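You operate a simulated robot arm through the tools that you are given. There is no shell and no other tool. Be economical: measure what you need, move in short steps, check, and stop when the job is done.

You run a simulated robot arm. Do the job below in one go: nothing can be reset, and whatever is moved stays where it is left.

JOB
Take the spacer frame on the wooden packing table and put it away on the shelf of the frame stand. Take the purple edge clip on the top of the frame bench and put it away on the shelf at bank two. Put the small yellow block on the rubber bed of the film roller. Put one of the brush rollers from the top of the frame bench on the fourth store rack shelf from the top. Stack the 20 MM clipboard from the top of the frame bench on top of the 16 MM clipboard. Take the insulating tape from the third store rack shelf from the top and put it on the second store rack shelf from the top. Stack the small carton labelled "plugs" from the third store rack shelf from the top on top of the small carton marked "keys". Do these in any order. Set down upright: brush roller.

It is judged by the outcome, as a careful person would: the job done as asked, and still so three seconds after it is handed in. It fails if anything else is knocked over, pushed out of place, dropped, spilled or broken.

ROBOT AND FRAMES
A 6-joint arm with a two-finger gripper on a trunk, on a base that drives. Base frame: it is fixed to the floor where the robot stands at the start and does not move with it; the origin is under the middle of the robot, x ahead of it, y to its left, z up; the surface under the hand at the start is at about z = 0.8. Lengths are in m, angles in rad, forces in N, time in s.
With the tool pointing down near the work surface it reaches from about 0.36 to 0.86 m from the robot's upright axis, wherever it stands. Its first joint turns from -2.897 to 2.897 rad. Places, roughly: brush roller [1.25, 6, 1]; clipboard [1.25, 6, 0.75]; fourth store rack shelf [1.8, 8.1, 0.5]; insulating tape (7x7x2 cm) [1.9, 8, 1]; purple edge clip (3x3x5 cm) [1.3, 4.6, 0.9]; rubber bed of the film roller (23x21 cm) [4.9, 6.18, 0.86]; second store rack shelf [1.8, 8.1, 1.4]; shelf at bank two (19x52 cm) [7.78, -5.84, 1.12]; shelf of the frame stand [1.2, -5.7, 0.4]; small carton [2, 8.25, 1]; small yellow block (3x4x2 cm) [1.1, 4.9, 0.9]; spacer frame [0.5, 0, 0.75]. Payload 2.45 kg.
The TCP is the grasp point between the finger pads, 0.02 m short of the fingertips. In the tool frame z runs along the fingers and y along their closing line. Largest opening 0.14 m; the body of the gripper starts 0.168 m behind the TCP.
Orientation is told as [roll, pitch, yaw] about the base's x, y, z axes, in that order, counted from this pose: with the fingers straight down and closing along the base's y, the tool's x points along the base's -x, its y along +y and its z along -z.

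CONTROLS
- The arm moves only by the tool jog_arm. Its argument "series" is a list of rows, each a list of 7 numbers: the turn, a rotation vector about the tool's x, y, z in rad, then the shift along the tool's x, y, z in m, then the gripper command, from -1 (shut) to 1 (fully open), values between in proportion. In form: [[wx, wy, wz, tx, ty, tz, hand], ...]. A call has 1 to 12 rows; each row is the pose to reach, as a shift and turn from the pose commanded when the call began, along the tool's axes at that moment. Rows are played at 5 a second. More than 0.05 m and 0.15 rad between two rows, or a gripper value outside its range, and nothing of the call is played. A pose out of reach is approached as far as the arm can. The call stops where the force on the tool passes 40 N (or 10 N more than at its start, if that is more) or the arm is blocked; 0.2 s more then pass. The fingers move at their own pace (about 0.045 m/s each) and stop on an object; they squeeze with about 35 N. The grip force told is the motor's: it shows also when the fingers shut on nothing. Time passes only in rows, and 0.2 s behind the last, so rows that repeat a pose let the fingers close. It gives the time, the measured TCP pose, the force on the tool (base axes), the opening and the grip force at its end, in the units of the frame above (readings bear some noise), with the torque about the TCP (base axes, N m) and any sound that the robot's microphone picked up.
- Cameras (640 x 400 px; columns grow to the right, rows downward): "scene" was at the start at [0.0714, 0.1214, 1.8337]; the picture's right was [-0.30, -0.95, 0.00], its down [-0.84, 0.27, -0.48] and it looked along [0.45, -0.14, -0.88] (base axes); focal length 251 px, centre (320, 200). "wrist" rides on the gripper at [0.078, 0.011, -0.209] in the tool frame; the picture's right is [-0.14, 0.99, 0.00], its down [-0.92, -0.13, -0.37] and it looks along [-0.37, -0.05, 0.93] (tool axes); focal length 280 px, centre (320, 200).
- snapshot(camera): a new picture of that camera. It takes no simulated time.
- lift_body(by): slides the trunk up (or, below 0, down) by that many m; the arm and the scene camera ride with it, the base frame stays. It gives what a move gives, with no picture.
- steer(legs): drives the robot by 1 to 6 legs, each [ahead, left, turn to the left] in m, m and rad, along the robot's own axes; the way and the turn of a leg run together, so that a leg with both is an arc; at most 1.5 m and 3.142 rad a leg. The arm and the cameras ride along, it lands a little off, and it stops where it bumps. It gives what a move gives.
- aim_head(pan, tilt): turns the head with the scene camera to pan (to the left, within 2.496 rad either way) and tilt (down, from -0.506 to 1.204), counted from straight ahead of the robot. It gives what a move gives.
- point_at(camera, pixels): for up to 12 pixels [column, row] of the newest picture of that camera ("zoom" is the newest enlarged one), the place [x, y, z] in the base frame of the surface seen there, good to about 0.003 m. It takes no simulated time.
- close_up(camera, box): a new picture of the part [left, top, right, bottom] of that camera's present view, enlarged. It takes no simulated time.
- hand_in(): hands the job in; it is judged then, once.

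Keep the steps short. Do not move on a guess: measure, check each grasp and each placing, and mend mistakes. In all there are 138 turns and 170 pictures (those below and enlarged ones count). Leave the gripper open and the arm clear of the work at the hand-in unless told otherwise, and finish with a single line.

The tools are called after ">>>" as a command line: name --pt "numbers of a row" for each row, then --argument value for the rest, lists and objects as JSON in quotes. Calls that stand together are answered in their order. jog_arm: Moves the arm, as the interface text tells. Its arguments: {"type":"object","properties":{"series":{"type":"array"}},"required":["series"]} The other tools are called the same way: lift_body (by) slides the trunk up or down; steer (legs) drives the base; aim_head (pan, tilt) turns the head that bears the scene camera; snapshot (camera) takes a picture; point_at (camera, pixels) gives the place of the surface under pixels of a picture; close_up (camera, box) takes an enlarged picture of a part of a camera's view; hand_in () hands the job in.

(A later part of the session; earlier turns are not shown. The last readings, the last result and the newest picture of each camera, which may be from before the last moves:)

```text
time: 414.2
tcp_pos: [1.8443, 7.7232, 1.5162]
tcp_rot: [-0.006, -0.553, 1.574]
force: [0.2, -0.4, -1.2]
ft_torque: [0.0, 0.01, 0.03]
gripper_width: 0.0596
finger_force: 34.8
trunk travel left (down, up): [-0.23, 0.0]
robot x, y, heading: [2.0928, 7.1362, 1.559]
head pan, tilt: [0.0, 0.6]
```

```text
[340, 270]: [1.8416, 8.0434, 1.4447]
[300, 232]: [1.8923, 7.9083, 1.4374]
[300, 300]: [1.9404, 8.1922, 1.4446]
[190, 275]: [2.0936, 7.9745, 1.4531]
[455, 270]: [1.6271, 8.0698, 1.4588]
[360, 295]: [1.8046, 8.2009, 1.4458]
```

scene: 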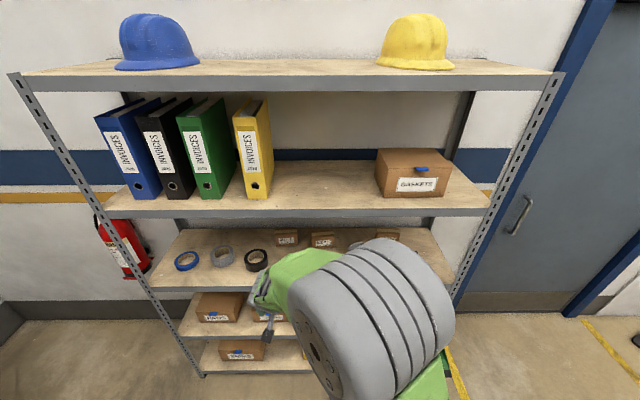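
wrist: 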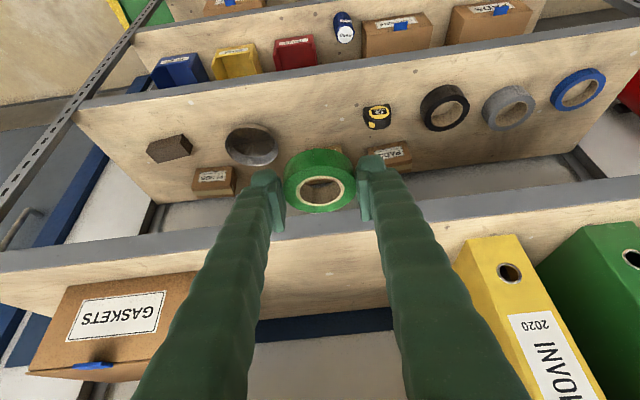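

The 2nd shelf is at z = 1.4447, free around x = 1.85. I'll drive in 0.28.

>>> steer --legs '[[0.29, 0, 0]]'

>>> jog_arm --pt "0 0 0 0.01 0 0.0162 -1" --pt "0 0 0 0.018 0 0.029 -1" --pt "0 0 0 0.0205 0 0.0335 -1" --pt "0 0 0 0.0205 0 0.0335 -1"

>>> snapshot --camera "wrist"

```text
time: 416.2
tcp_pos: [1.8502, 8.0127, 1.5156]
tcp_rot: [-0.007, -0.55, 1.567]
force: [0.9, -0.3, -0.7]
ft_torque: [-0.05, 0.0, -0.01]
gripper_width: 0.0596
finger_force: 34.9
trunk travel left (down, up): [-0.23, 0.0]
robot x, y, heading: [2.1002, 7.4237, 1.551]
head pan, tilt: [0.0, 0.6]
```

```text
time: 417.2
tcp_pos: [1.8501, 8.0112, 1.4767]
tcp_rot: [-0.009, -0.551, 1.567]
force: [0.2, 0.0, -0.6]
ft_torque: [-0.02, -0.01, 0.0]
gripper_width: 0.0593
finger_force: 35.0
trunk travel left (down, up): [-0.23, 0.0]
robot x, y, heading: [2.1012, 7.4239, 1.558]
head pan, tilt: [0.0, 0.6]
```

```text
110 pictures are left
```

wrist: 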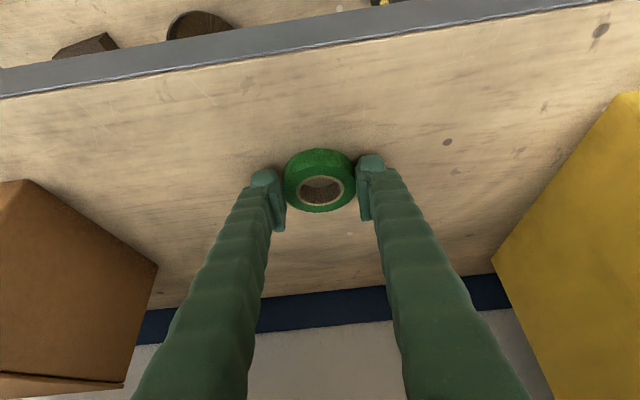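

>>> jog_arm --pt "0 0 0 0.0012 0 0.002 -1" --pt "0 0 0 0.0012 0 0.002 0.1" --pt "0 0 0 0.0012 0 0.002 0.3" --pt "0 0 0 0.0012 0 0.002 0.3" --pt "0 0 0 0 0 -0.03 0.3" --pt "0 0 0 0 0 -0.06 0.3"

>>> snapshot --camera "wrist"

```text
time: 418.6
tcp_pos: [1.8533, 7.9765, 1.5291]
tcp_rot: [-0.007, -0.549, 1.569]
force: [-0.7, 0.3, 0.4]
ft_torque: [0.04, 0.02, 0.02]
gripper_width: 0.0912
finger_force: 0.0
trunk travel left (down, up): [-0.23, 0.0]
robot x, y, heading: [2.0955, 7.4218, 1.558]
head pan, tilt: [0.0, 0.6]
```

```text
109 pictures are left
```

wrist: 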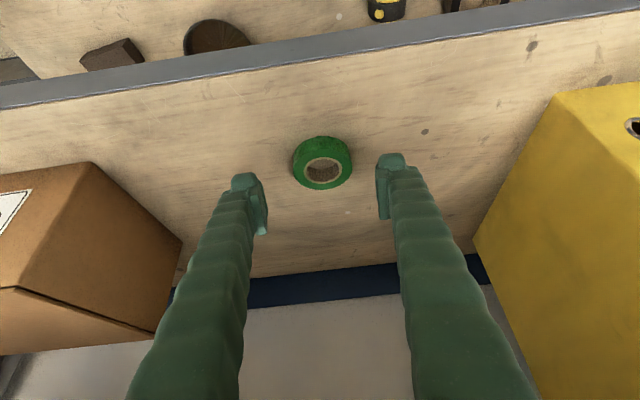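

The tape lies on the 2nd shelf. Next is the PLUGS carton: I'll back out, lower the hand and tilt it to about 1.0 rad.

>>> steer --legs '[[-0.35, 0, 0]]'

>>> jog_arm --pt "0 0 0 0.024 0 0.039 1" --pt "0 -0.045 0 0.048 0 0.078 1" --pt "0 -0.09 0 0.072 0 0.117 1" --pt "0 -0.135 0 0.091 0 0.16 1" --pt "0 -0.18 0 0.11 0 0.203 1" --pt "0 -0.225 0 0.129 0 0.246 1" --pt "0 -0.27 0 0.148 0 0.289 1" --pt "0 -0.315 0 0.167 0 0.332 1" --pt "0 -0.36 0 0.18 0 0.37 1" --pt "0 -0.405 0 0.18 0 0.39 1" --pt "0 -0.45 0 0.18 0 0.4 1"

>>> steer --legs '[[0, -0.35, 0]]'

>>> snapshot --camera "wrist"

```text
time: 420.9
tcp_pos: [1.8463, 7.6264, 1.529]
tcp_rot: [-0.006, -0.553, 1.57]
force: [-0.4, 0.6, 0.0]
ft_torque: [0.06, -0.01, 0.01]
gripper_width: 0.0909
finger_force: 0.0
trunk travel left (down, up): [-0.23, 0.0]
robot x, y, heading: [2.0929, 7.0719, 1.561]
head pan, tilt: [0.0, 0.6]
```

```text
time: 423.3
tcp_pos: [1.8275, 7.709, 1.1183]
tcp_rot: [-0.072, -0.986, 1.615]
force: [0.2, 0.2, 0.5]
ft_torque: [-0.02, -0.03, -0.02]
gripper_width: 0.1399
finger_force: 0.1
out of reach, approached as far as the arm can: row 9, 10, 11
trunk travel left (down, up): [-0.23, 0.0]
robot x, y, heading: [2.0929, 7.0721, 1.559]
head pan, tilt: [0.0, 0.6]
```

```text
time: 427.0
tcp_pos: [2.1923, 7.7054, 1.1182]
tcp_rot: [-0.071, -0.982, 1.603]
force: [0.5, 0.8, 0.6]
ft_torque: [0.03, 0.02, 0.0]
gripper_width: 0.1399
finger_force: 0.0
trunk travel left (down, up): [-0.23, 0.0]
robot x, y, heading: [2.4546, 7.0673, 1.551]
head pan, tilt: [0.0, 0.6]
```

```text
108 pictures are left
```

wrist: 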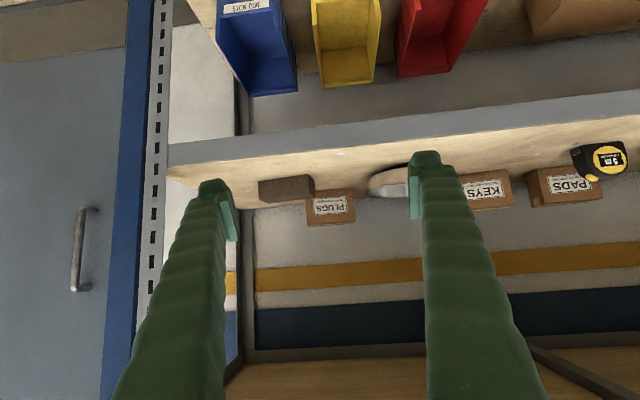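

>>> close_up --camera "wrist" --box '[240, 150, 540, 240]'

>>> point_at --camera "wrist" --pixels '[[308, 200], [308, 222], [352, 195], [353, 218], [330, 208], [312, 185], [375, 185], [286, 188], [470, 180], [512, 178], [514, 203], [490, 206]]'

>>> jog_arm --pt "-0.022 -0.008 0.008 -0.02 0 0.025 1" --pt "-0.044 -0.016 0.017 -0.03 0 0.05 1" --pt "-0.044 -0.016 0.017 -0.03 0 0.05 1"

```text
2.13 times, centred on (390, 195) of wrist
```

zoom: 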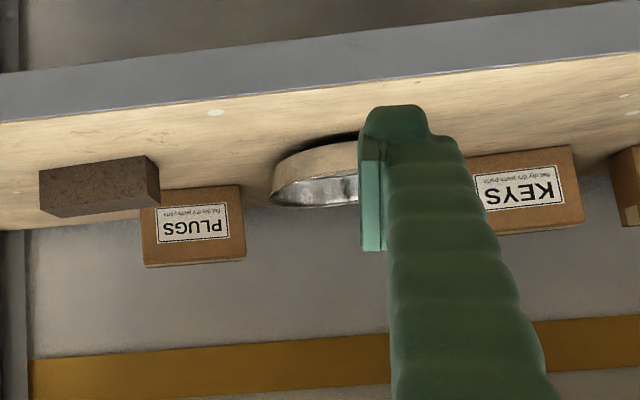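

```text
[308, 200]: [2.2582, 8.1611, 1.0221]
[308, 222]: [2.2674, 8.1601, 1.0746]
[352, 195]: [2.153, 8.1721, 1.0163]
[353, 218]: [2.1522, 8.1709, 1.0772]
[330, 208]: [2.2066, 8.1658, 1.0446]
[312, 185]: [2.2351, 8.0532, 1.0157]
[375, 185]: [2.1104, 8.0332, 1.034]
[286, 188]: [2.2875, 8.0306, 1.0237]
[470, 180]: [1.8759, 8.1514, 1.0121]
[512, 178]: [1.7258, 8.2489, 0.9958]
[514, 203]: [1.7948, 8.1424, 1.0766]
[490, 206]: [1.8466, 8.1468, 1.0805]
```

```text
time: 427.8
tcp_pos: [2.1934, 7.7649, 1.1146]
tcp_rot: [-0.011, -0.998, 1.578]
force: [0.0, -0.1, 0.0]
ft_torque: [-0.02, 0.0, 0.0]
gripper_width: 0.1403
finger_force: 0.0
trunk travel left (down, up): [-0.23, 0.0]
robot x, y, heading: [2.4529, 7.0722, 1.55]
head pan, tilt: [0.0, 0.6]
```

PLUGS sits at yaw ≈ -0.096 with its front centre at (2.21, 8.166) and top at 1.078. KEYS is at yaw ≈ +0.105 with its front centre at (1.85, 8.148). I'll set the hand yaw to 1.475, raise it 0.04, then drive in 0.27.

>>> jog_arm --pt "0.037 0 0.028 -0.017 0 -0.011 1" --pt "0.075 0 0.0556 -0.034 0 -0.022 1" --pt "0.075 0 0.0556 -0.034 0 -0.022 1"

>>> steer --legs '[[0.27, 0, 0]]'

>>> snapshot --camera "wrist"

```text
time: 428.6
tcp_pos: [2.1932, 7.762, 1.1533]
tcp_rot: [0.01, -1.001, 1.47]
force: [-0.7, -0.1, 0.1]
ft_torque: [0.02, 0.01, -0.02]
gripper_width: 0.1401
finger_force: 0.0
trunk travel left (down, up): [-0.23, 0.0]
robot x, y, heading: [2.4523, 7.0664, 1.549]
head pan, tilt: [0.0, 0.6]
```

```text
time: 430.4
tcp_pos: [2.2018, 8.0207, 1.1538]
tcp_rot: [0.009, -1.001, 1.47]
force: [0.0, 0.4, 0.0]
ft_torque: [0.04, -0.02, -0.02]
gripper_width: 0.1402
finger_force: 0.0
trunk travel left (down, up): [-0.23, 0.0]
robot x, y, heading: [2.4594, 7.322, 1.551]
head pan, tilt: [0.0, 0.6]
```

```text
106 pictures are left
```

wrist: 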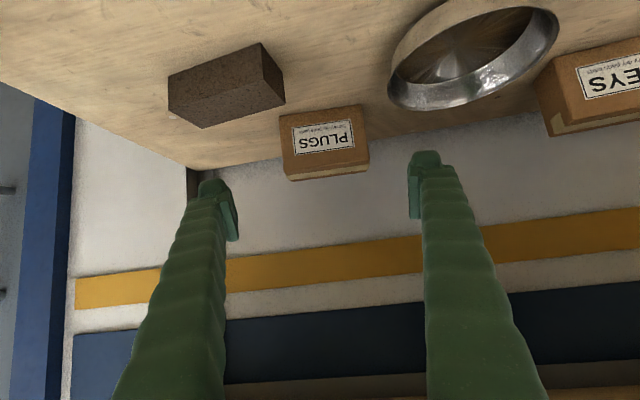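

>>> point_at --camera "wrist" --pixels '[[284, 145], [287, 172], [364, 135], [366, 165], [325, 140], [330, 178], [283, 70], [265, 45], [366, 172], [292, 180]]'

```text
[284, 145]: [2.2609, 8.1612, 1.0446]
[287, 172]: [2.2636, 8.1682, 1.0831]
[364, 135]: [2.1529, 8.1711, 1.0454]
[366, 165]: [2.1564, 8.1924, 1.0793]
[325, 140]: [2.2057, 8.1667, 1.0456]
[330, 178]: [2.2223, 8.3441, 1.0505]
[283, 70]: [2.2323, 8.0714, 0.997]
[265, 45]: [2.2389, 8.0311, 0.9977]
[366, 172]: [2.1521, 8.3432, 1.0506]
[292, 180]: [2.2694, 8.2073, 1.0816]
```

>>> jog_arm --pt "0 0 0 -0.002 0.003 0.043 1" --pt "0 0 0 -0.003 0.006 0.086 1" --pt "0 0 0 -0.005 0.0094 0.13 1" --pt "0 0 0 -0.005 0.0094 0.13 1"

>>> snapshot --camera "wrist"

```text
time: 431.4
tcp_pos: [2.1998, 8.1322, 1.0891]
tcp_rot: [0.01, -0.999, 1.47]
force: [0.7, -1.0, 0.6]
ft_torque: [0.02, -0.02, -0.02]
gripper_width: 0.14
finger_force: 0.2
trunk travel left (down, up): [-0.23, 0.0]
robot x, y, heading: [2.4566, 7.3255, 1.55]
head pan, tilt: [0.0, 0.6]
```

```text
105 pictures are left
```

wrist: 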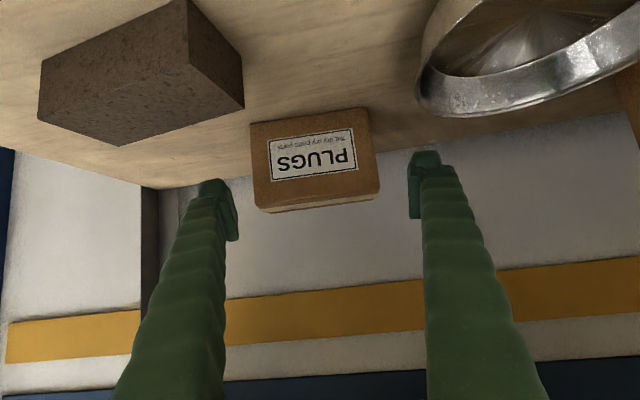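

>>> jog_arm --pt "0 0 0 -0.001 -0.001 0.043 1" --pt "0 0 0 -0.0028 -0.0025 0.0856 1" --pt "0 0 0 -0.0028 -0.0025 0.0856 1"

>>> snapshot --camera "wrist"

```text
time: 432.2
tcp_pos: [2.21, 8.203, 1.0443]
tcp_rot: [0.011, -1.0, 1.47]
force: [0.0, -0.2, 0.8]
ft_torque: [-0.01, 0.01, 0.01]
gripper_width: 0.1401
finger_force: 0.1
trunk travel left (down, up): [-0.23, 0.0]
robot x, y, heading: [2.4527, 7.325, 1.545]
head pan, tilt: [0.0, 0.6]
```

```text
104 pictures are left
```

wrist: 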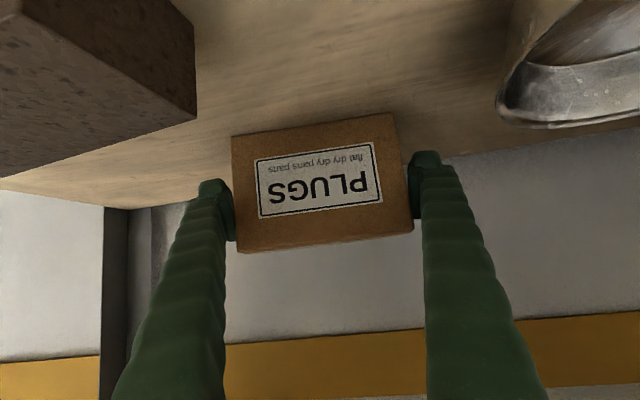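

The carton is between the pads, so I'll close and lift slightly.

>>> jog_arm --pt "0 0 0 0 0 0 0.6" --pt "0 0 0 0 0 0 -0.3" --pt "0 0 0 0 0 0 -1" --pt "0 0 0 0 0 0 -1" --pt "0 0 0 -0.017 0 -0.011 -1" --pt "0 0 0 -0.05 0 -0.032 -1" --pt "0 0 0 -0.084 0 -0.054 -1" --pt "0 0 0 -0.109 0 -0.07 -1"

>>> snapshot --camera "wrist"

```text
time: 434.2
tcp_pos: [2.2091, 8.1684, 1.1164]
tcp_rot: [-0.074, -0.925, 1.552]
force: [0.4, 0.5, -2.4]
ft_torque: [0.01, 0.05, -0.03]
gripper_width: 0.1349
finger_force: 35.2
trunk travel left (down, up): [-0.23, 0.0]
robot x, y, heading: [2.4592, 7.323, 1.55]
head pan, tilt: [0.0, 0.6]
stopped in row 8: the arm was blocked; the commanded pose is now the measured one
```

```text
103 pictures are left
```

wrist: 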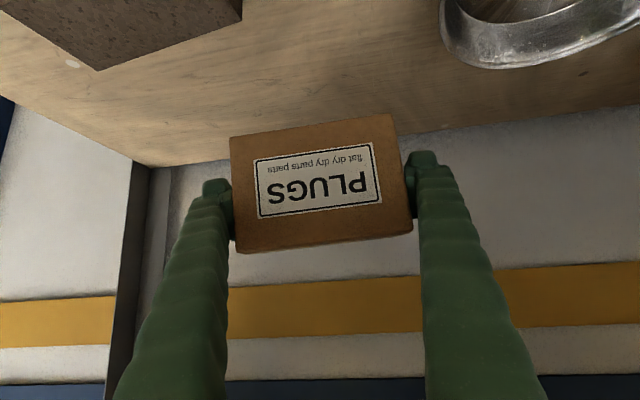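

The carton is held, but the arm was blocked while lifting, probably by the shelf above. I'll look.

>>> aim_head --pan 0.25 --tilt 0.75

>>> snapshot --camera "scene"

```text
time: 435.0
tcp_pos: [2.2103, 8.1698, 1.1177]
tcp_rot: [-0.071, -0.931, 1.546]
force: [-0.4, 0.7, -1.7]
ft_torque: [0.02, 0.02, 0.02]
gripper_width: 0.1349
finger_force: 35.1
trunk travel left (down, up): [-0.23, 0.0]
robot x, y, heading: [2.4562, 7.3243, 1.547]
head pan, tilt: [0.25, 0.75]
```

```text
102 pictures are left
```

scene: 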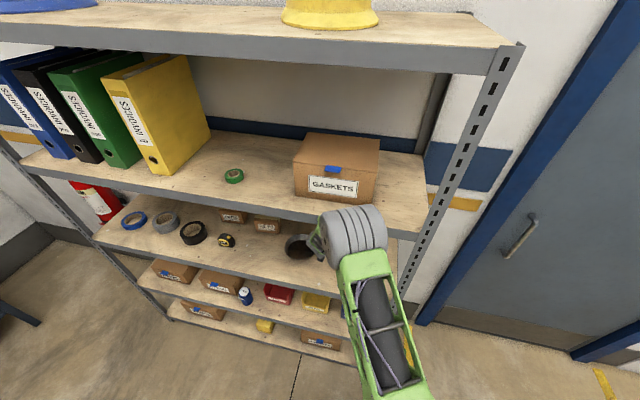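

The grey forearm is touching the 2nd shelf's front lip; nothing was disturbed. I'll back the base straight out with the carton.

>>> steer --legs '[[-0.42, 0, 0]]'

>>> snapshot --camera "wrist"

```text
time: 437.6
tcp_pos: [2.206, 7.7554, 1.1189]
tcp_rot: [-0.063, -0.93, 1.538]
force: [0.5, 0.3, -1.6]
ft_torque: [0.0, -0.01, -0.01]
gripper_width: 0.1344
finger_force: 35.1
trunk travel left (down, up): [-0.23, 0.0]
robot x, y, heading: [2.4492, 6.9051, 1.544]
head pan, tilt: [0.25, 0.75]
```

```text
101 pictures are left
```

wrist: 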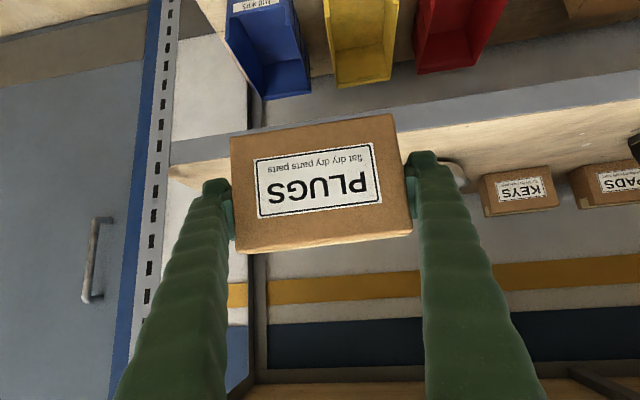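

The carton is held. I'm outside now, in the same arm configuration as for placing, so I'll measure where the elbow is relative to the shelf lip.

>>> snapshot --camera "scene"

>>> point_at --camera "scene" --pixels '[[320, 220], [345, 210], [380, 215], [350, 240], [330, 250], [375, 245], [320, 240], [325, 270]]'

```text
100 pictures are left
```

scene: 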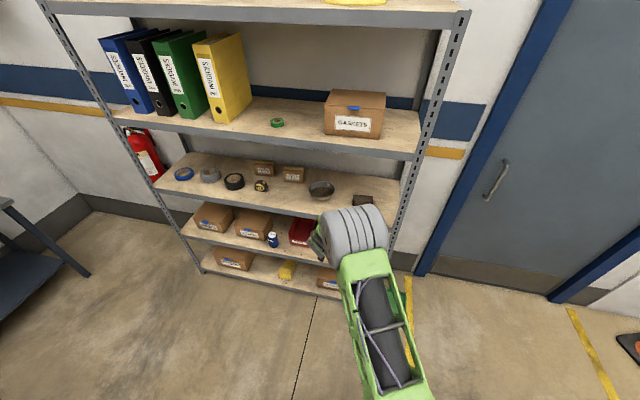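

```text
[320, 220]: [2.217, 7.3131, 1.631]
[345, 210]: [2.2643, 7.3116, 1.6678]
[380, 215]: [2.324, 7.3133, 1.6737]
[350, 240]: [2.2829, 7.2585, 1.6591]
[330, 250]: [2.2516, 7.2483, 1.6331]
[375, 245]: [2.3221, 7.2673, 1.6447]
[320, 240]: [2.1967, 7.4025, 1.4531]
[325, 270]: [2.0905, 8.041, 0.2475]
```

The elbow sits just in front of the lip. A longer reach with a lower trunk will keep it clear. I'll lower the trunk 0.12, then extend the arm while setting pitch -1.0 and yaw 1.676 to match KEYS.

>>> lift_body --by -0.12

>>> jog_arm --pt "-0.035 -0.014 -0.016 -0.041 0 0 -1" --pt "-0.07 -0.028 -0.033 -0.082 0 0 -1" --pt "-0.11 -0.042 -0.05 -0.123 0 -0.001 -1" --pt "-0.146 -0.056 -0.066 -0.164 0 -0.002 -1" --pt "-0.183 -0.07 -0.083 -0.205 0 -0.003 -1" --pt "-0.183 -0.07 -0.083 -0.205 0 -0.003 -1"

>>> snapshot --camera "scene"

```text
time: 439.1
tcp_pos: [2.2068, 7.7564, 0.9982]
tcp_rot: [-0.062, -0.931, 1.538]
force: [0.9, -0.6, -1.8]
ft_torque: [-0.02, -0.03, -0.04]
gripper_width: 0.1347
finger_force: 35.5
trunk travel left (down, up): [-0.11, 0.12]
robot x, y, heading: [2.4501, 6.9046, 1.547]
head pan, tilt: [0.25, 0.75]
```

```text
time: 440.5
tcp_pos: [2.2093, 7.8791, 1.163]
tcp_rot: [-0.005, -1.0, 1.689]
force: [0.2, 0.4, -1.2]
ft_torque: [0.04, 0.01, -0.01]
gripper_width: 0.1348
finger_force: 35.1
trunk travel left (down, up): [-0.11, 0.12]
robot x, y, heading: [2.4464, 6.9033, 1.55]
head pan, tilt: [0.25, 0.75]
```

```text
99 pictures are left
```

scene: 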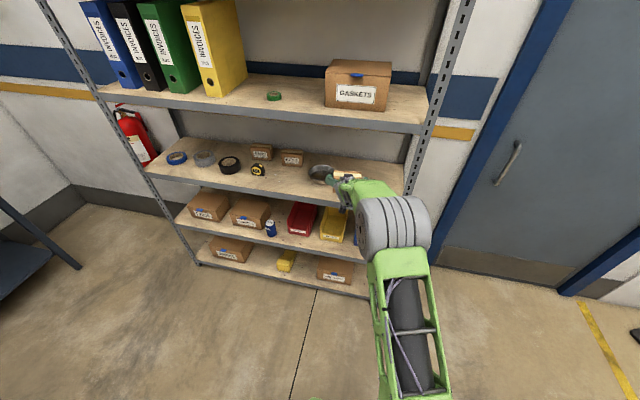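

>>> point_at --camera "scene" --pixels '[[370, 200], [395, 200], [420, 205], [360, 190], [350, 185], [375, 185], [365, 220], [340, 177], [395, 215], [385, 185]]'

>>> close_up --camera "scene" --box '[280, 130, 440, 260]'

```text
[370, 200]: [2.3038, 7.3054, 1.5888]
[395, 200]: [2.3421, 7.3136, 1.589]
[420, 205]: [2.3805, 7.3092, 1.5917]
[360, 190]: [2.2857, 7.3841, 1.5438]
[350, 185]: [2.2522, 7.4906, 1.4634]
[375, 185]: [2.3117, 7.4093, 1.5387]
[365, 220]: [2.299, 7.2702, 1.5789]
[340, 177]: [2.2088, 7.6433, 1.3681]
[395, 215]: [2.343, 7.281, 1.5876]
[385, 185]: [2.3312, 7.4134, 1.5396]
```

```text
3.08 times, centred on (360, 195) of scene
```

zoom: 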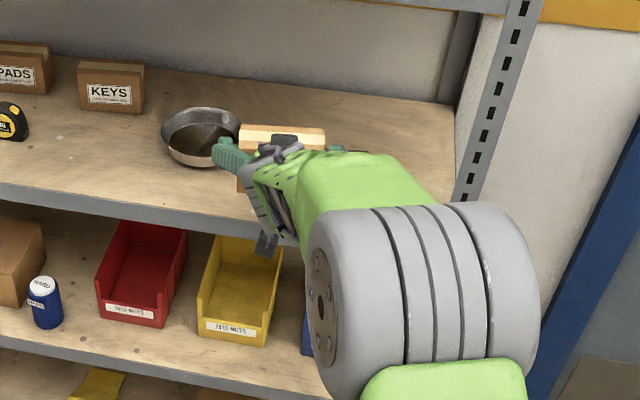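

The forearm would just graze the lip. I'll lower the trunk the rest of the way (0.11) and raise the hand to compensate.

>>> lift_body --by -0.11

>>> jog_arm --pt "0 0 0 -0.036 0 -0.023 -1" --pt "0 0 0 -0.074 0 -0.047 -1" --pt "0 0 0 -0.074 0 -0.047 -1"

>>> steer --legs '[[-0.06, 0, 0], [0, 0.36, 0]]'

>>> snapshot --camera "scene"

>>> snapshot --camera "wrist"

```text
time: 441.9
tcp_pos: [2.2106, 7.88, 1.0542]
tcp_rot: [-0.002, -0.999, 1.687]
force: [0.3, 0.3, -2.0]
ft_torque: [0.01, -0.01, 0.0]
gripper_width: 0.135
finger_force: 35.0
trunk travel left (down, up): [0.0, 0.23]
robot x, y, heading: [2.4492, 6.9029, 1.551]
head pan, tilt: [0.25, 0.75]
```

```text
time: 442.7
tcp_pos: [2.2109, 7.882, 1.1371]
tcp_rot: [-0.003, -0.998, 1.687]
force: [-0.6, 0.4, -2.2]
ft_torque: [0.0, 0.0, 0.02]
gripper_width: 0.1343
finger_force: 34.8
trunk travel left (down, up): [0.0, 0.23]
robot x, y, heading: [2.4472, 6.9042, 1.546]
head pan, tilt: [0.25, 0.75]
```

```text
time: 447.0
tcp_pos: [1.8482, 7.8274, 1.1363]
tcp_rot: [-0.005, -0.996, 1.69]
force: [0.5, 0.9, -2.4]
ft_torque: [0.06, -0.05, 0.01]
gripper_width: 0.1347
finger_force: 35.3
trunk travel left (down, up): [0.0, 0.23]
robot x, y, heading: [2.087, 6.8528, 1.552]
head pan, tilt: [0.25, 0.75]
```

```text
97 pictures are left
```

scene: 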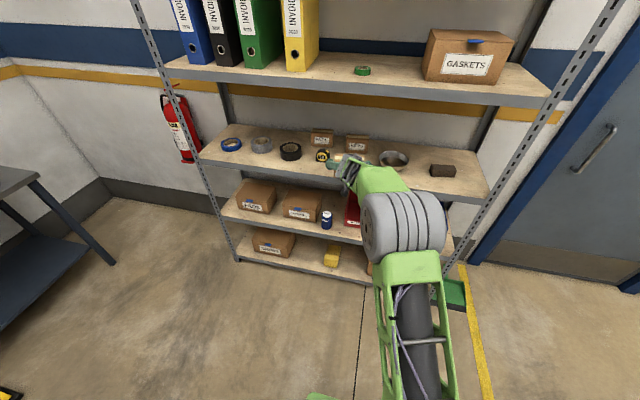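

```text
96 pictures are left
```

wrist: 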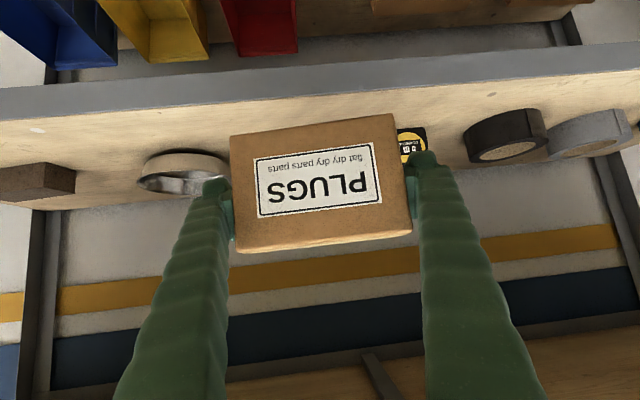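

I'll measure KEYS accurately from the scene camera.

>>> close_up --camera "scene" --box '[300, 115, 420, 190]'

>>> point_at --camera "scene" --pixels '[[363, 185], [365, 172], [400, 168], [385, 172], [380, 180]]'

```text
5.33 times, centred on (360, 152) of scene
```

zoom: 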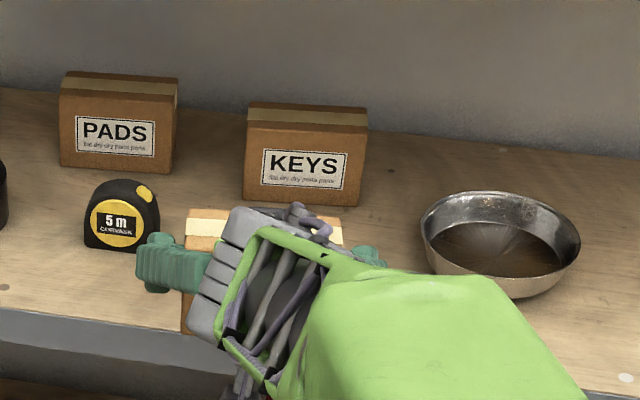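

```text
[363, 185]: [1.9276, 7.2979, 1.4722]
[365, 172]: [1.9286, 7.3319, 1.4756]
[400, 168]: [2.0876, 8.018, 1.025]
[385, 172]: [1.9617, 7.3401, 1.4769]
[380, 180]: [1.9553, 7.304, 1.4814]
```

>>> point_at --camera "zoom" --pixels '[[250, 105], [364, 110], [248, 117], [365, 124], [250, 190], [352, 195], [305, 112], [310, 170], [190, 215], [190, 235], [335, 228], [180, 330]]'

```text
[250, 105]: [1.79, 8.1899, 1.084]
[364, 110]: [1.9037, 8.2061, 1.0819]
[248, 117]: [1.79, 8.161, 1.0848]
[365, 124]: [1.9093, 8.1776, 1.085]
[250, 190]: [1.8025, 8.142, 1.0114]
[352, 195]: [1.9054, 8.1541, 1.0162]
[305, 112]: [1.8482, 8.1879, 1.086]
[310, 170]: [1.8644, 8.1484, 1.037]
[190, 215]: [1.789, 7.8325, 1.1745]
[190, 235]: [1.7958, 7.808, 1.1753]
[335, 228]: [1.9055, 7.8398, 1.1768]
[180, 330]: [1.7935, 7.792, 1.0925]
```

>>> point_at --camera "zoom" --pixels '[[400, 285], [350, 280], [450, 300], [500, 330], [300, 230], [296, 210], [230, 215], [420, 275]]'

```text
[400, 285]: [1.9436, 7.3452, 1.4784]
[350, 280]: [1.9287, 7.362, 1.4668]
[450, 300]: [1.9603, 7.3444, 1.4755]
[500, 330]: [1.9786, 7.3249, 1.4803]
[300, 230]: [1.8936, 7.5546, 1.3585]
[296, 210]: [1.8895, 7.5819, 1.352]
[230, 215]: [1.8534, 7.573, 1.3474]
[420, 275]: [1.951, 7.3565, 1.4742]
```

The forearm will pass about 3.5 cm below the lip. I'll raise 8 mm and drive forward 0.34.

>>> jog_arm --pt "0 0 0 -0.0075 0 -0.0048 -1" --pt "0 0 0 -0.0075 0 -0.0048 -1"

>>> steer --legs '[[0.335, 0, 0]]'

>>> snapshot --camera "wrist"

>>> snapshot --camera "scene"

```text
time: 447.6
tcp_pos: [1.8492, 7.8287, 1.1466]
tcp_rot: [-0.004, -0.997, 1.69]
force: [-0.2, 0.2, -2.3]
ft_torque: [0.0, 0.01, 0.04]
gripper_width: 0.1346
finger_force: 35.4
trunk travel left (down, up): [0.0, 0.23]
robot x, y, heading: [2.0877, 6.8501, 1.551]
head pan, tilt: [0.25, 0.75]
```

```text
time: 449.8
tcp_pos: [1.8552, 8.1675, 1.1455]
tcp_rot: [-0.003, -0.995, 1.69]
force: [-0.1, 0.3, -2.3]
ft_torque: [0.04, 0.01, -0.03]
gripper_width: 0.1347
finger_force: 34.5
trunk travel left (down, up): [0.0, 0.23]
robot x, y, heading: [2.1002, 7.1914, 1.554]
head pan, tilt: [0.25, 0.75]
```

```text
94 pictures are left
```

wrist: 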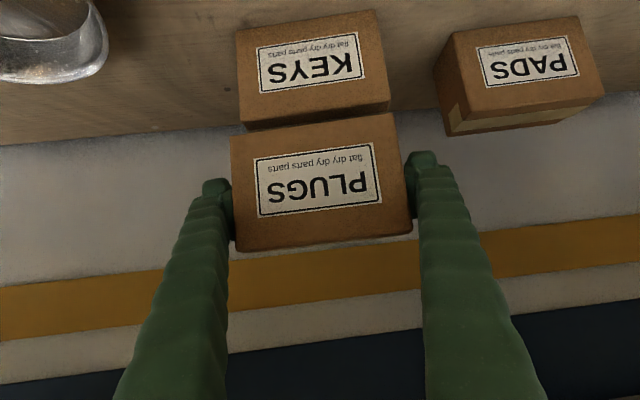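

```text
93 pictures are left
```

scene: 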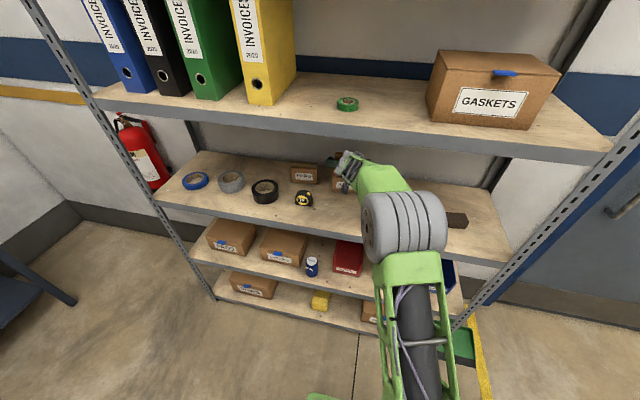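

>>> point_at --camera "wrist" --pixels '[[243, 45], [245, 100], [380, 25], [383, 85], [238, 150], [240, 230], [392, 135], [405, 220], [315, 115], [320, 145]]'

```text
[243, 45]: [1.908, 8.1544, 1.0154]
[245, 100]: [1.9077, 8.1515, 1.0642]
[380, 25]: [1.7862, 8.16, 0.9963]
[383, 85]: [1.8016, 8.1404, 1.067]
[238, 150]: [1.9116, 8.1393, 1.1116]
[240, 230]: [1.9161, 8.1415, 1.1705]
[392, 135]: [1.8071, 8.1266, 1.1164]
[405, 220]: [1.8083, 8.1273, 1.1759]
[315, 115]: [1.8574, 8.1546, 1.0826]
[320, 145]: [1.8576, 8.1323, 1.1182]
```

PLUGS needs 14 mm forward and 4 mm left. I'll align, then lower onto KEYS.

>>> jog_arm --pt "0 0 0 -0.0076 0.0044 0.0118 -1" --pt "0 0 0 -0.0016 0.0044 0.0157 -1" --pt "0 0 0 0.003 0.0044 0.0186 -1" --pt "0 0 0 0.0046 0.0044 0.0196 -1" --pt "0 0 0 0.0046 0.0044 0.0196 -1"

>>> snapshot --camera "wrist"

```text
time: 451.0
tcp_pos: [1.8509, 8.1811, 1.1309]
tcp_rot: [-0.004, -0.995, 1.69]
force: [0.7, -0.5, -1.9]
ft_torque: [-0.01, 0.0, 0.02]
gripper_width: 0.1345
finger_force: 34.8
trunk travel left (down, up): [0.0, 0.23]
robot x, y, heading: [2.0975, 7.1909, 1.549]
head pan, tilt: [0.25, 0.75]
```

```text
92 pictures are left
```

wrist: 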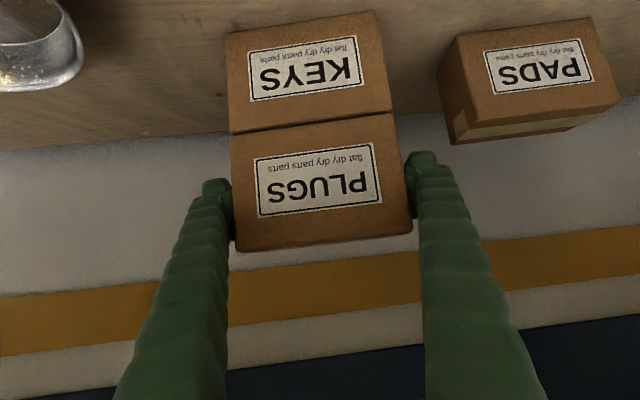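

Nearly touching. I'll lower in 1 mm steps to contact.

>>> jog_arm --pt "0 0 0 0.001 0 0.0006 -1" --pt "0 0 0 0.0018 0 0.0011 -1" --pt "0 0 0 0.0026 0 0.0016 -1"

```text
time: 451.8
tcp_pos: [1.851, 8.1815, 1.1309]
tcp_rot: [-0.003, -0.998, 1.689]
force: [-0.1, -1.6, 2.4]
ft_torque: [0.11, -0.28, -0.01]
gripper_width: 0.1346
finger_force: 35.4
trunk travel left (down, up): [0.0, 0.23]
robot x, y, heading: [2.095, 7.1889, 1.549]
head pan, tilt: [0.25, 0.75]
```

In contact. I'll open fully and withdraw straight back along the fingers.

>>> jog_arm --pt "0 0 0 0 0 0 1" --pt "0 0 0 0 0 0 1" --pt "0 0 0 0 0 0 1"

>>> jog_arm --pt "0 0 0 0 0 -0.015 1" --pt "0 0 0 0 0 -0.04 1" --pt "0 0 0 0 0 -0.07 1" --pt "0 0 0 0.008 0 -0.1 1"

>>> snapshot --camera "wrist"

```text
time: 452.6
tcp_pos: [1.8502, 8.1817, 1.1278]
tcp_rot: [-0.003, -0.997, 1.69]
force: [-0.1, 0.5, 0.6]
ft_torque: [0.02, 0.02, -0.01]
gripper_width: 0.14
finger_force: 0.1
trunk travel left (down, up): [0.0, 0.23]
robot x, y, heading: [2.1001, 7.1878, 1.547]
head pan, tilt: [0.25, 0.75]
```

```text
time: 453.6
tcp_pos: [1.8621, 8.0907, 1.1761]
tcp_rot: [-0.002, -0.998, 1.688]
force: [0.0, -0.3, 0.0]
ft_torque: [-0.03, 0.0, 0.02]
gripper_width: 0.1404
finger_force: 0.2
trunk travel left (down, up): [0.0, 0.23]
robot x, y, heading: [2.0977, 7.1892, 1.552]
head pan, tilt: [0.25, 0.75]
```

```text
91 pictures are left
```

wrist: 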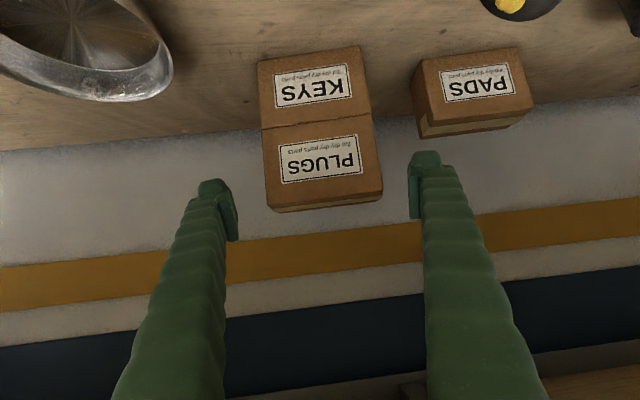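

PLUGS sits on KEYS. I'll back out, straighten the tool and raise the trunk, then go round to the aisle for the clipboard.

>>> steer --legs '[[-0.3, 0, 0]]'

>>> jog_arm --pt "0 0.12 0 0.017 0 -0.03 1" --pt "0 0.25 0 0.034 0 -0.06 1" --pt "0 0.38 0 0.051 0 -0.09 1" --pt "0 0.51 0 0.068 0 -0.12 1" --pt "0 0.64 0 0.085 0 -0.15 1" --pt "0 0.77 0 0.1 0 -0.18 1" --pt "0 0.9 0 0.12 0 -0.21 1" --pt "0 0.998 0 0.135 0 -0.21 1" --pt "0 0.998 0 0.135 0 -0.21 1"

>>> lift_body --by 0.15

>>> steer --legs '[[0.08, 0, 0.02], [0, 0.76, 0], [0, 0.76, 0], [0, 0, -1.571]]'

```text
time: 455.6
tcp_pos: [1.8582, 7.7969, 1.1753]
tcp_rot: [-0.005, -0.999, 1.686]
force: [0.3, -0.4, 0.2]
ft_torque: [0.01, -0.02, 0.0]
gripper_width: 0.1398
finger_force: 0.1
trunk travel left (down, up): [0.0, 0.23]
robot x, y, heading: [2.0906, 6.8937, 1.545]
head pan, tilt: [0.25, 0.75]
```

```text
time: 457.6
tcp_pos: [1.8874, 7.5487, 1.1735]
tcp_rot: [-0.001, 0.002, 1.684]
force: [-0.3, 0.4, -0.5]
ft_torque: [-0.04, -0.01, -0.04]
gripper_width: 0.1399
finger_force: 0.0
trunk travel left (down, up): [0.0, 0.23]
robot x, y, heading: [2.0924, 6.8959, 1.546]
head pan, tilt: [0.25, 0.75]
```

```text
time: 459.4
tcp_pos: [1.8859, 7.5488, 1.3229]
tcp_rot: [-0.002, 0.001, 1.684]
force: [0.7, 0.0, 0.3]
ft_torque: [0.01, 0.02, 0.03]
gripper_width: 0.1399
finger_force: 0.1
trunk travel left (down, up): [-0.15, 0.08]
robot x, y, heading: [2.091, 6.8969, 1.552]
head pan, tilt: [0.25, 0.75]
```

```text
time: 477.2
tcp_pos: [1.2657, 7.2166, 1.3241]
tcp_rot: [-0.002, 0.001, 0.133]
force: [0.9, 0.6, -0.3]
ft_torque: [0.03, 0.02, 0.01]
gripper_width: 0.14
finger_force: 0.0
trunk travel left (down, up): [-0.15, 0.08]
robot x, y, heading: [0.6179, 7.0015, 0.001]
head pan, tilt: [0.25, 0.75]
```

>>> steer --legs '[[-0.015, -0.68, 0]]'

>>> snapshot --camera "wrist"

```text
time: 483.6
tcp_pos: [1.2462, 6.5255, 1.3248]
tcp_rot: [-0.002, 0.0, 0.108]
force: [0.0, 0.0, 0.5]
ft_torque: [-0.03, -0.01, -0.02]
gripper_width: 0.14
finger_force: 0.1
trunk travel left (down, up): [-0.15, 0.08]
robot x, y, heading: [0.5933, 6.3253, -0.028]
head pan, tilt: [0.25, 0.75]
```

```text
90 pictures are left
```

wrist: 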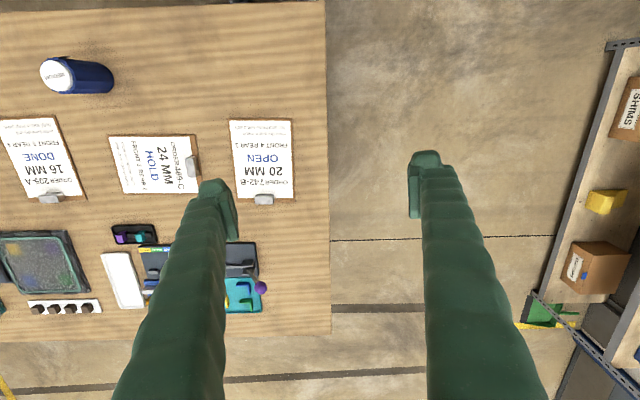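

>>> close_up --camera "wrist" --box '[215, 105, 315, 215]'

>>> point_at --camera "wrist" --pixels '[[230, 122], [291, 121], [294, 195], [237, 197], [264, 199], [257, 198], [271, 198], [264, 195], [40, 196], [58, 194]]'

```text
3.64 times, centred on (265, 160) of wrist
```

zoom: 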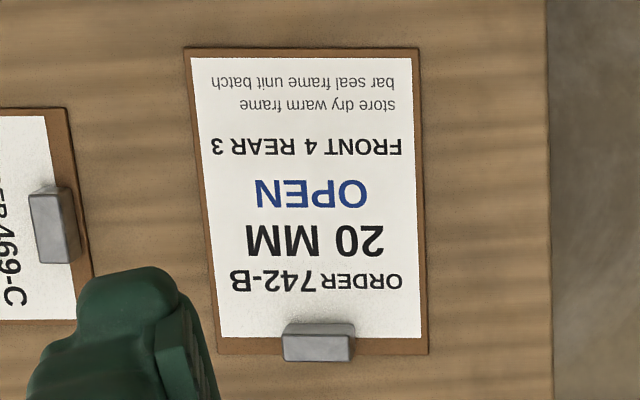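

```text
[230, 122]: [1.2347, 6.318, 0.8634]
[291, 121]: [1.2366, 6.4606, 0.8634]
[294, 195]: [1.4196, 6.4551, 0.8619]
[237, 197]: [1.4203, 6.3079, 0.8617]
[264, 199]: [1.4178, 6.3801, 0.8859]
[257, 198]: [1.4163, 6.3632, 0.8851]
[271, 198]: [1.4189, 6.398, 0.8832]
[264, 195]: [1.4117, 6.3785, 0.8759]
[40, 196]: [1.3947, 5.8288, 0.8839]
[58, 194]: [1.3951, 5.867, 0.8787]
```

The 20 MM board lies at yaw ≈ -0.04, and its clip (about 48 mm wide, 20 mm high) is centred at (1.417, 6.381). It's the only part that can be gripped. I'll hover above it.

>>> jog_arm --pt "0 0 0.015 -0.0154 -0.016 0.0375 0.2" --pt "0 0 0.03 -0.031 -0.032 0.075 0.2" --pt "0 0 0.045 -0.046 -0.049 0.1125 0.2" --pt "0 0 0.06 -0.062 -0.065 0.15 0.2" --pt "0 0 0.075 -0.077 -0.081 0.1875 0.2" --pt "0 0 0.09 -0.093 -0.097 0.225 0.2" --pt "0 0 0.105 -0.108 -0.113 0.2625 0.2" --pt "0 0 0.12 -0.1235 -0.13 0.3 0.2" --pt "0 0 0.135 -0.139 -0.146 0.3375 0.2" --pt "0 0 0.15 -0.1544 -0.162 0.375 0.2" --pt "0 0 0.15 -0.1544 -0.162 0.375 0.2"

>>> snapshot --camera "wrist"

```text
time: 486.0
tcp_pos: [1.4159, 6.3777, 0.9484]
tcp_rot: [-0.001, 0.0, -0.042]
force: [0.7, 0.0, -0.1]
ft_torque: [0.01, 0.01, 0.0]
gripper_width: 0.0839
finger_force: 0.1
trunk travel left (down, up): [-0.15, 0.08]
robot x, y, heading: [0.5911, 6.3276, -0.029]
head pan, tilt: [0.25, 0.75]
```

```text
88 pictures are left
```

wrist: 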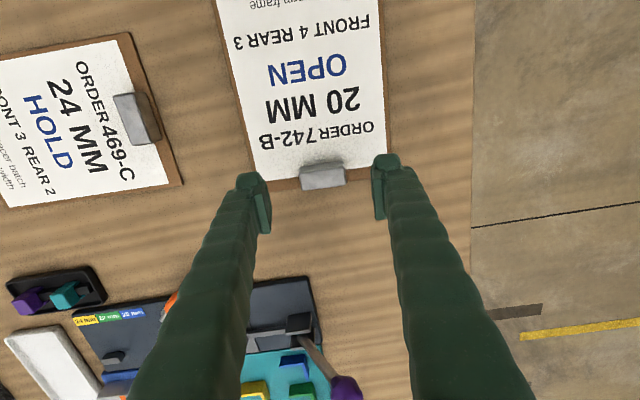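

>>> close_up --camera "wrist" --box '[240, 130, 400, 230]'

>>> point_at --camera "wrist" --pixels '[[302, 170], [341, 167], [304, 186], [345, 182], [322, 165], [270, 181], [322, 188], [322, 176]]'

```text
4.00 times, centred on (320, 180) of wrist
```

zoom: 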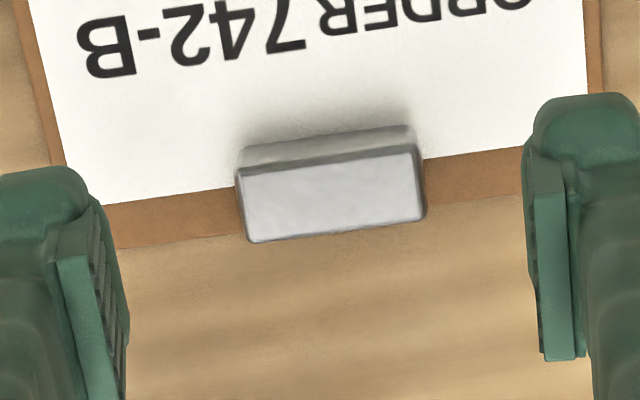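

```text
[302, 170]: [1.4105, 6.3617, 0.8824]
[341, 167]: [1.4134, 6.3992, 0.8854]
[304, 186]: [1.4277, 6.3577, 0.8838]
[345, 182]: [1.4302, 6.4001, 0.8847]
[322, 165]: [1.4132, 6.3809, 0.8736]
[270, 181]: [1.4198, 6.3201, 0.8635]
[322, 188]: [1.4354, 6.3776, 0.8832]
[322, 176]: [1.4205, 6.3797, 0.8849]
```

>>> jog_arm --pt "0 0 0 -0.003 0.001 0.03 0.2" --pt "0 0 0 -0.006 0.002 0.055 0.2" --pt "0 0 0 -0.006 0.002 0.0605 0.2" --pt "0 0 0 -0.006 0.002 0.0605 -0.3" --pt "0 0 0 -0.006 0.002 0.0605 -1" --pt "0 0 0 -0.006 0.002 0.0605 -1" --pt "0 0 0 -0.006 0.002 0.0605 -1"

>>> snapshot --camera "wrist"

```text
time: 487.6
tcp_pos: [1.4218, 6.3795, 0.8889]
tcp_rot: [-0.003, 0.0, -0.042]
force: [0.0, 0.5, -0.9]
ft_torque: [0.02, -0.06, 0.03]
gripper_width: 0.0467
finger_force: 34.9
trunk travel left (down, up): [-0.15, 0.08]
robot x, y, heading: [0.5899, 6.3276, -0.026]
head pan, tilt: [0.25, 0.75]
```

```text
86 pictures are left
```

wrist: 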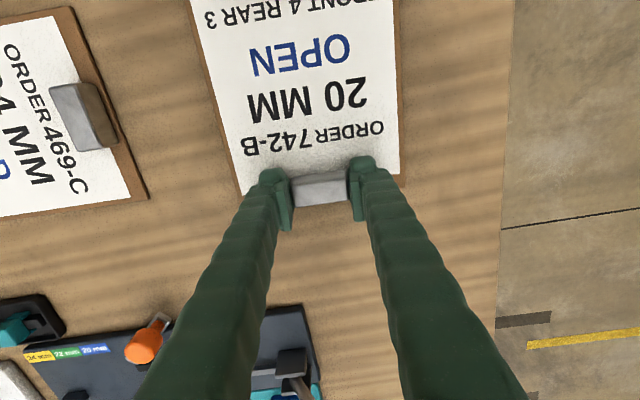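

The clip is gripped at 46.7 mm. I'll lift and check for droop.

>>> jog_arm --pt "0 0 0 0 0 -0.01 -1" --pt "0 0 0 0 0 -0.035 -1" --pt "0 0 0 0 0 -0.065 -1" --pt "0 0 0 0 0 -0.1 -1" --pt "0 0 0 0 0 -0.13 -1" --pt "0 0 0 0 0 -0.13 -1"

>>> snapshot --camera "wrist"

```text
time: 489.0
tcp_pos: [1.4252, 6.3811, 1.0202]
tcp_rot: [-0.002, 0.002, -0.041]
force: [-1.1, -0.6, -1.7]
ft_torque: [-0.01, -0.06, -0.01]
gripper_width: 0.0467
finger_force: 35.2
trunk travel left (down, up): [-0.15, 0.08]
robot x, y, heading: [0.5906, 6.326, -0.03]
head pan, tilt: [0.25, 0.75]
```

```text
85 pictures are left
```

wrist: 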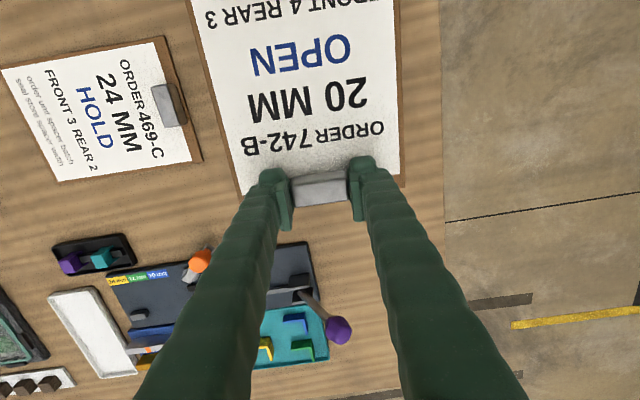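

It's held level. I'll carry it right 0.535 toward the 16 MM board.

>>> steer --legs '[[0, -0.535, 0]]'

>>> snapshot --camera "wrist"

>>> aim_head --pan 0.0 --tilt 0.85

>>> snapshot --camera "scene"

```text
time: 494.2
tcp_pos: [1.4081, 5.8416, 1.0203]
tcp_rot: [-0.002, -0.001, -0.053]
force: [0.1, -0.1, -0.6]
ft_torque: [-0.02, -0.12, 0.01]
gripper_width: 0.0465
finger_force: 34.9
trunk travel left (down, up): [-0.15, 0.08]
robot x, y, heading: [0.5739, 5.7999, -0.039]
head pan, tilt: [0.25, 0.75]
```

```text
84 pictures are left
```

wrist: 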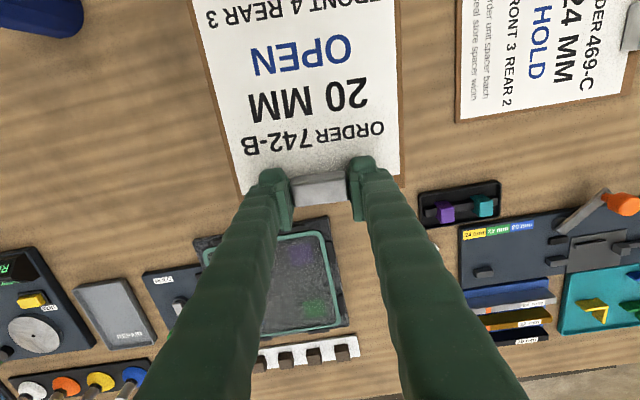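

```text
time: 494.9
tcp_pos: [1.4068, 5.842, 1.0199]
tcp_rot: [-0.002, 0.001, -0.051]
force: [0.0, -0.8, -0.9]
ft_torque: [-0.02, -0.05, 0.01]
gripper_width: 0.0468
finger_force: 34.3
trunk travel left (down, up): [-0.15, 0.08]
robot x, y, heading: [0.5717, 5.7955, -0.037]
head pan, tilt: [0.0, 0.85]
```

```text
83 pictures are left
```

scene: 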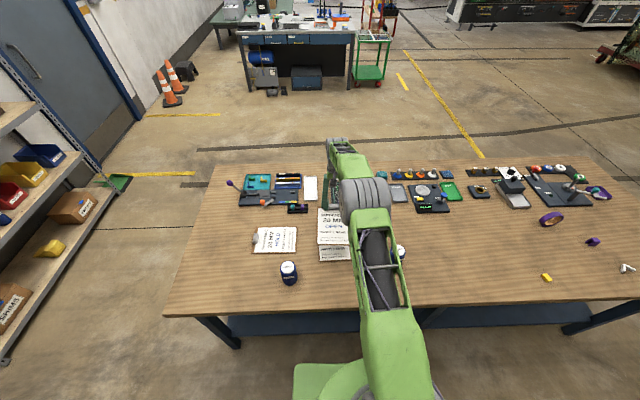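

Now rotate to yaw +0.041, set the TCP at (1.366, 5.845) and lower to a hover at z≈0.94.

>>> jog_arm --pt "0 0 -0.03 0.014 0 0.02 -1" --pt "0 0 -0.06 0.028 0.001 0.04 -1" --pt "0 0 -0.092 0.0411 0.001 0.06 -1" --pt "0 0 -0.092 0.0411 0.001 0.08 -1" --pt "0 0 -0.092 0.0411 0.001 0.08 -1"

>>> snapshot --camera "wrist"

>>> close_up --camera "scene" --box '[260, 180, 420, 280]'

```text
time: 496.1
tcp_pos: [1.3684, 5.8446, 0.9388]
tcp_rot: [-0.001, 0.0, 0.04]
force: [0.5, -0.1, -0.6]
ft_torque: [0.0, -0.07, -0.04]
gripper_width: 0.0467
finger_force: 35.3
trunk travel left (down, up): [-0.15, 0.08]
robot x, y, heading: [0.5694, 5.792, -0.037]
head pan, tilt: [0.0, 0.85]
```

```text
82 pictures are left
```

wrist: 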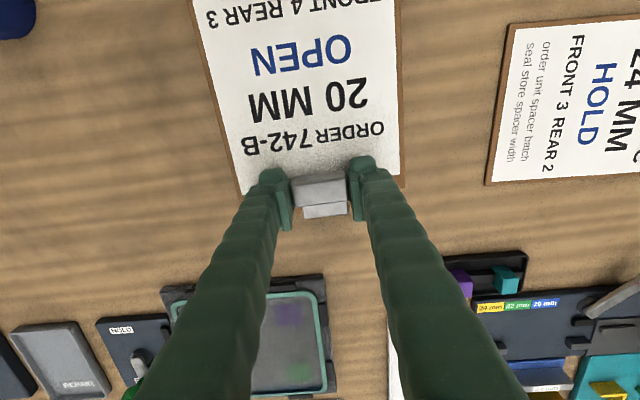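

```text
4.00 times, centred on (340, 230) of scene
```

zoom: 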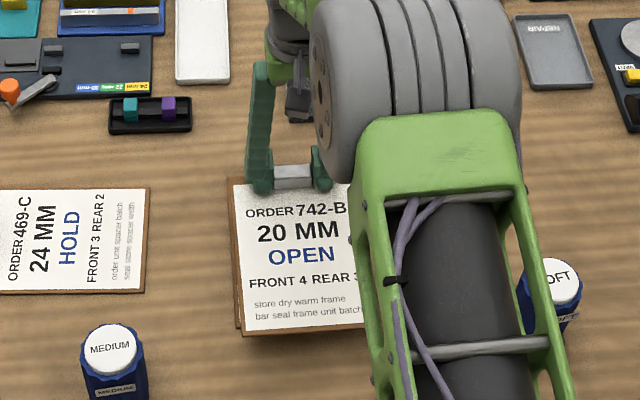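

>>> point_at --camera "wrist" --pixels '[[310, 209], [342, 207], [325, 213], [320, 200], [320, 188], [296, 180]]'

>>> point_at --camera "zoom" --pixels '[[236, 325], [246, 331], [243, 335], [230, 180], [236, 200], [240, 190]]'

```text
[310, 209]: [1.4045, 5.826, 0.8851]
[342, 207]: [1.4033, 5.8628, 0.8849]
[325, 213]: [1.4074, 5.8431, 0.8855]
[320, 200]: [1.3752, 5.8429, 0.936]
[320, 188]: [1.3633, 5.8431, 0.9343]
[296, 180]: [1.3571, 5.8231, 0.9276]
```

```text
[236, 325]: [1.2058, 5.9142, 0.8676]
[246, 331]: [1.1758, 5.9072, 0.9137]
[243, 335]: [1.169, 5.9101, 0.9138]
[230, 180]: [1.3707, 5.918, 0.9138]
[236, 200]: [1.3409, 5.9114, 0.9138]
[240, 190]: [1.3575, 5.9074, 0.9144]
```

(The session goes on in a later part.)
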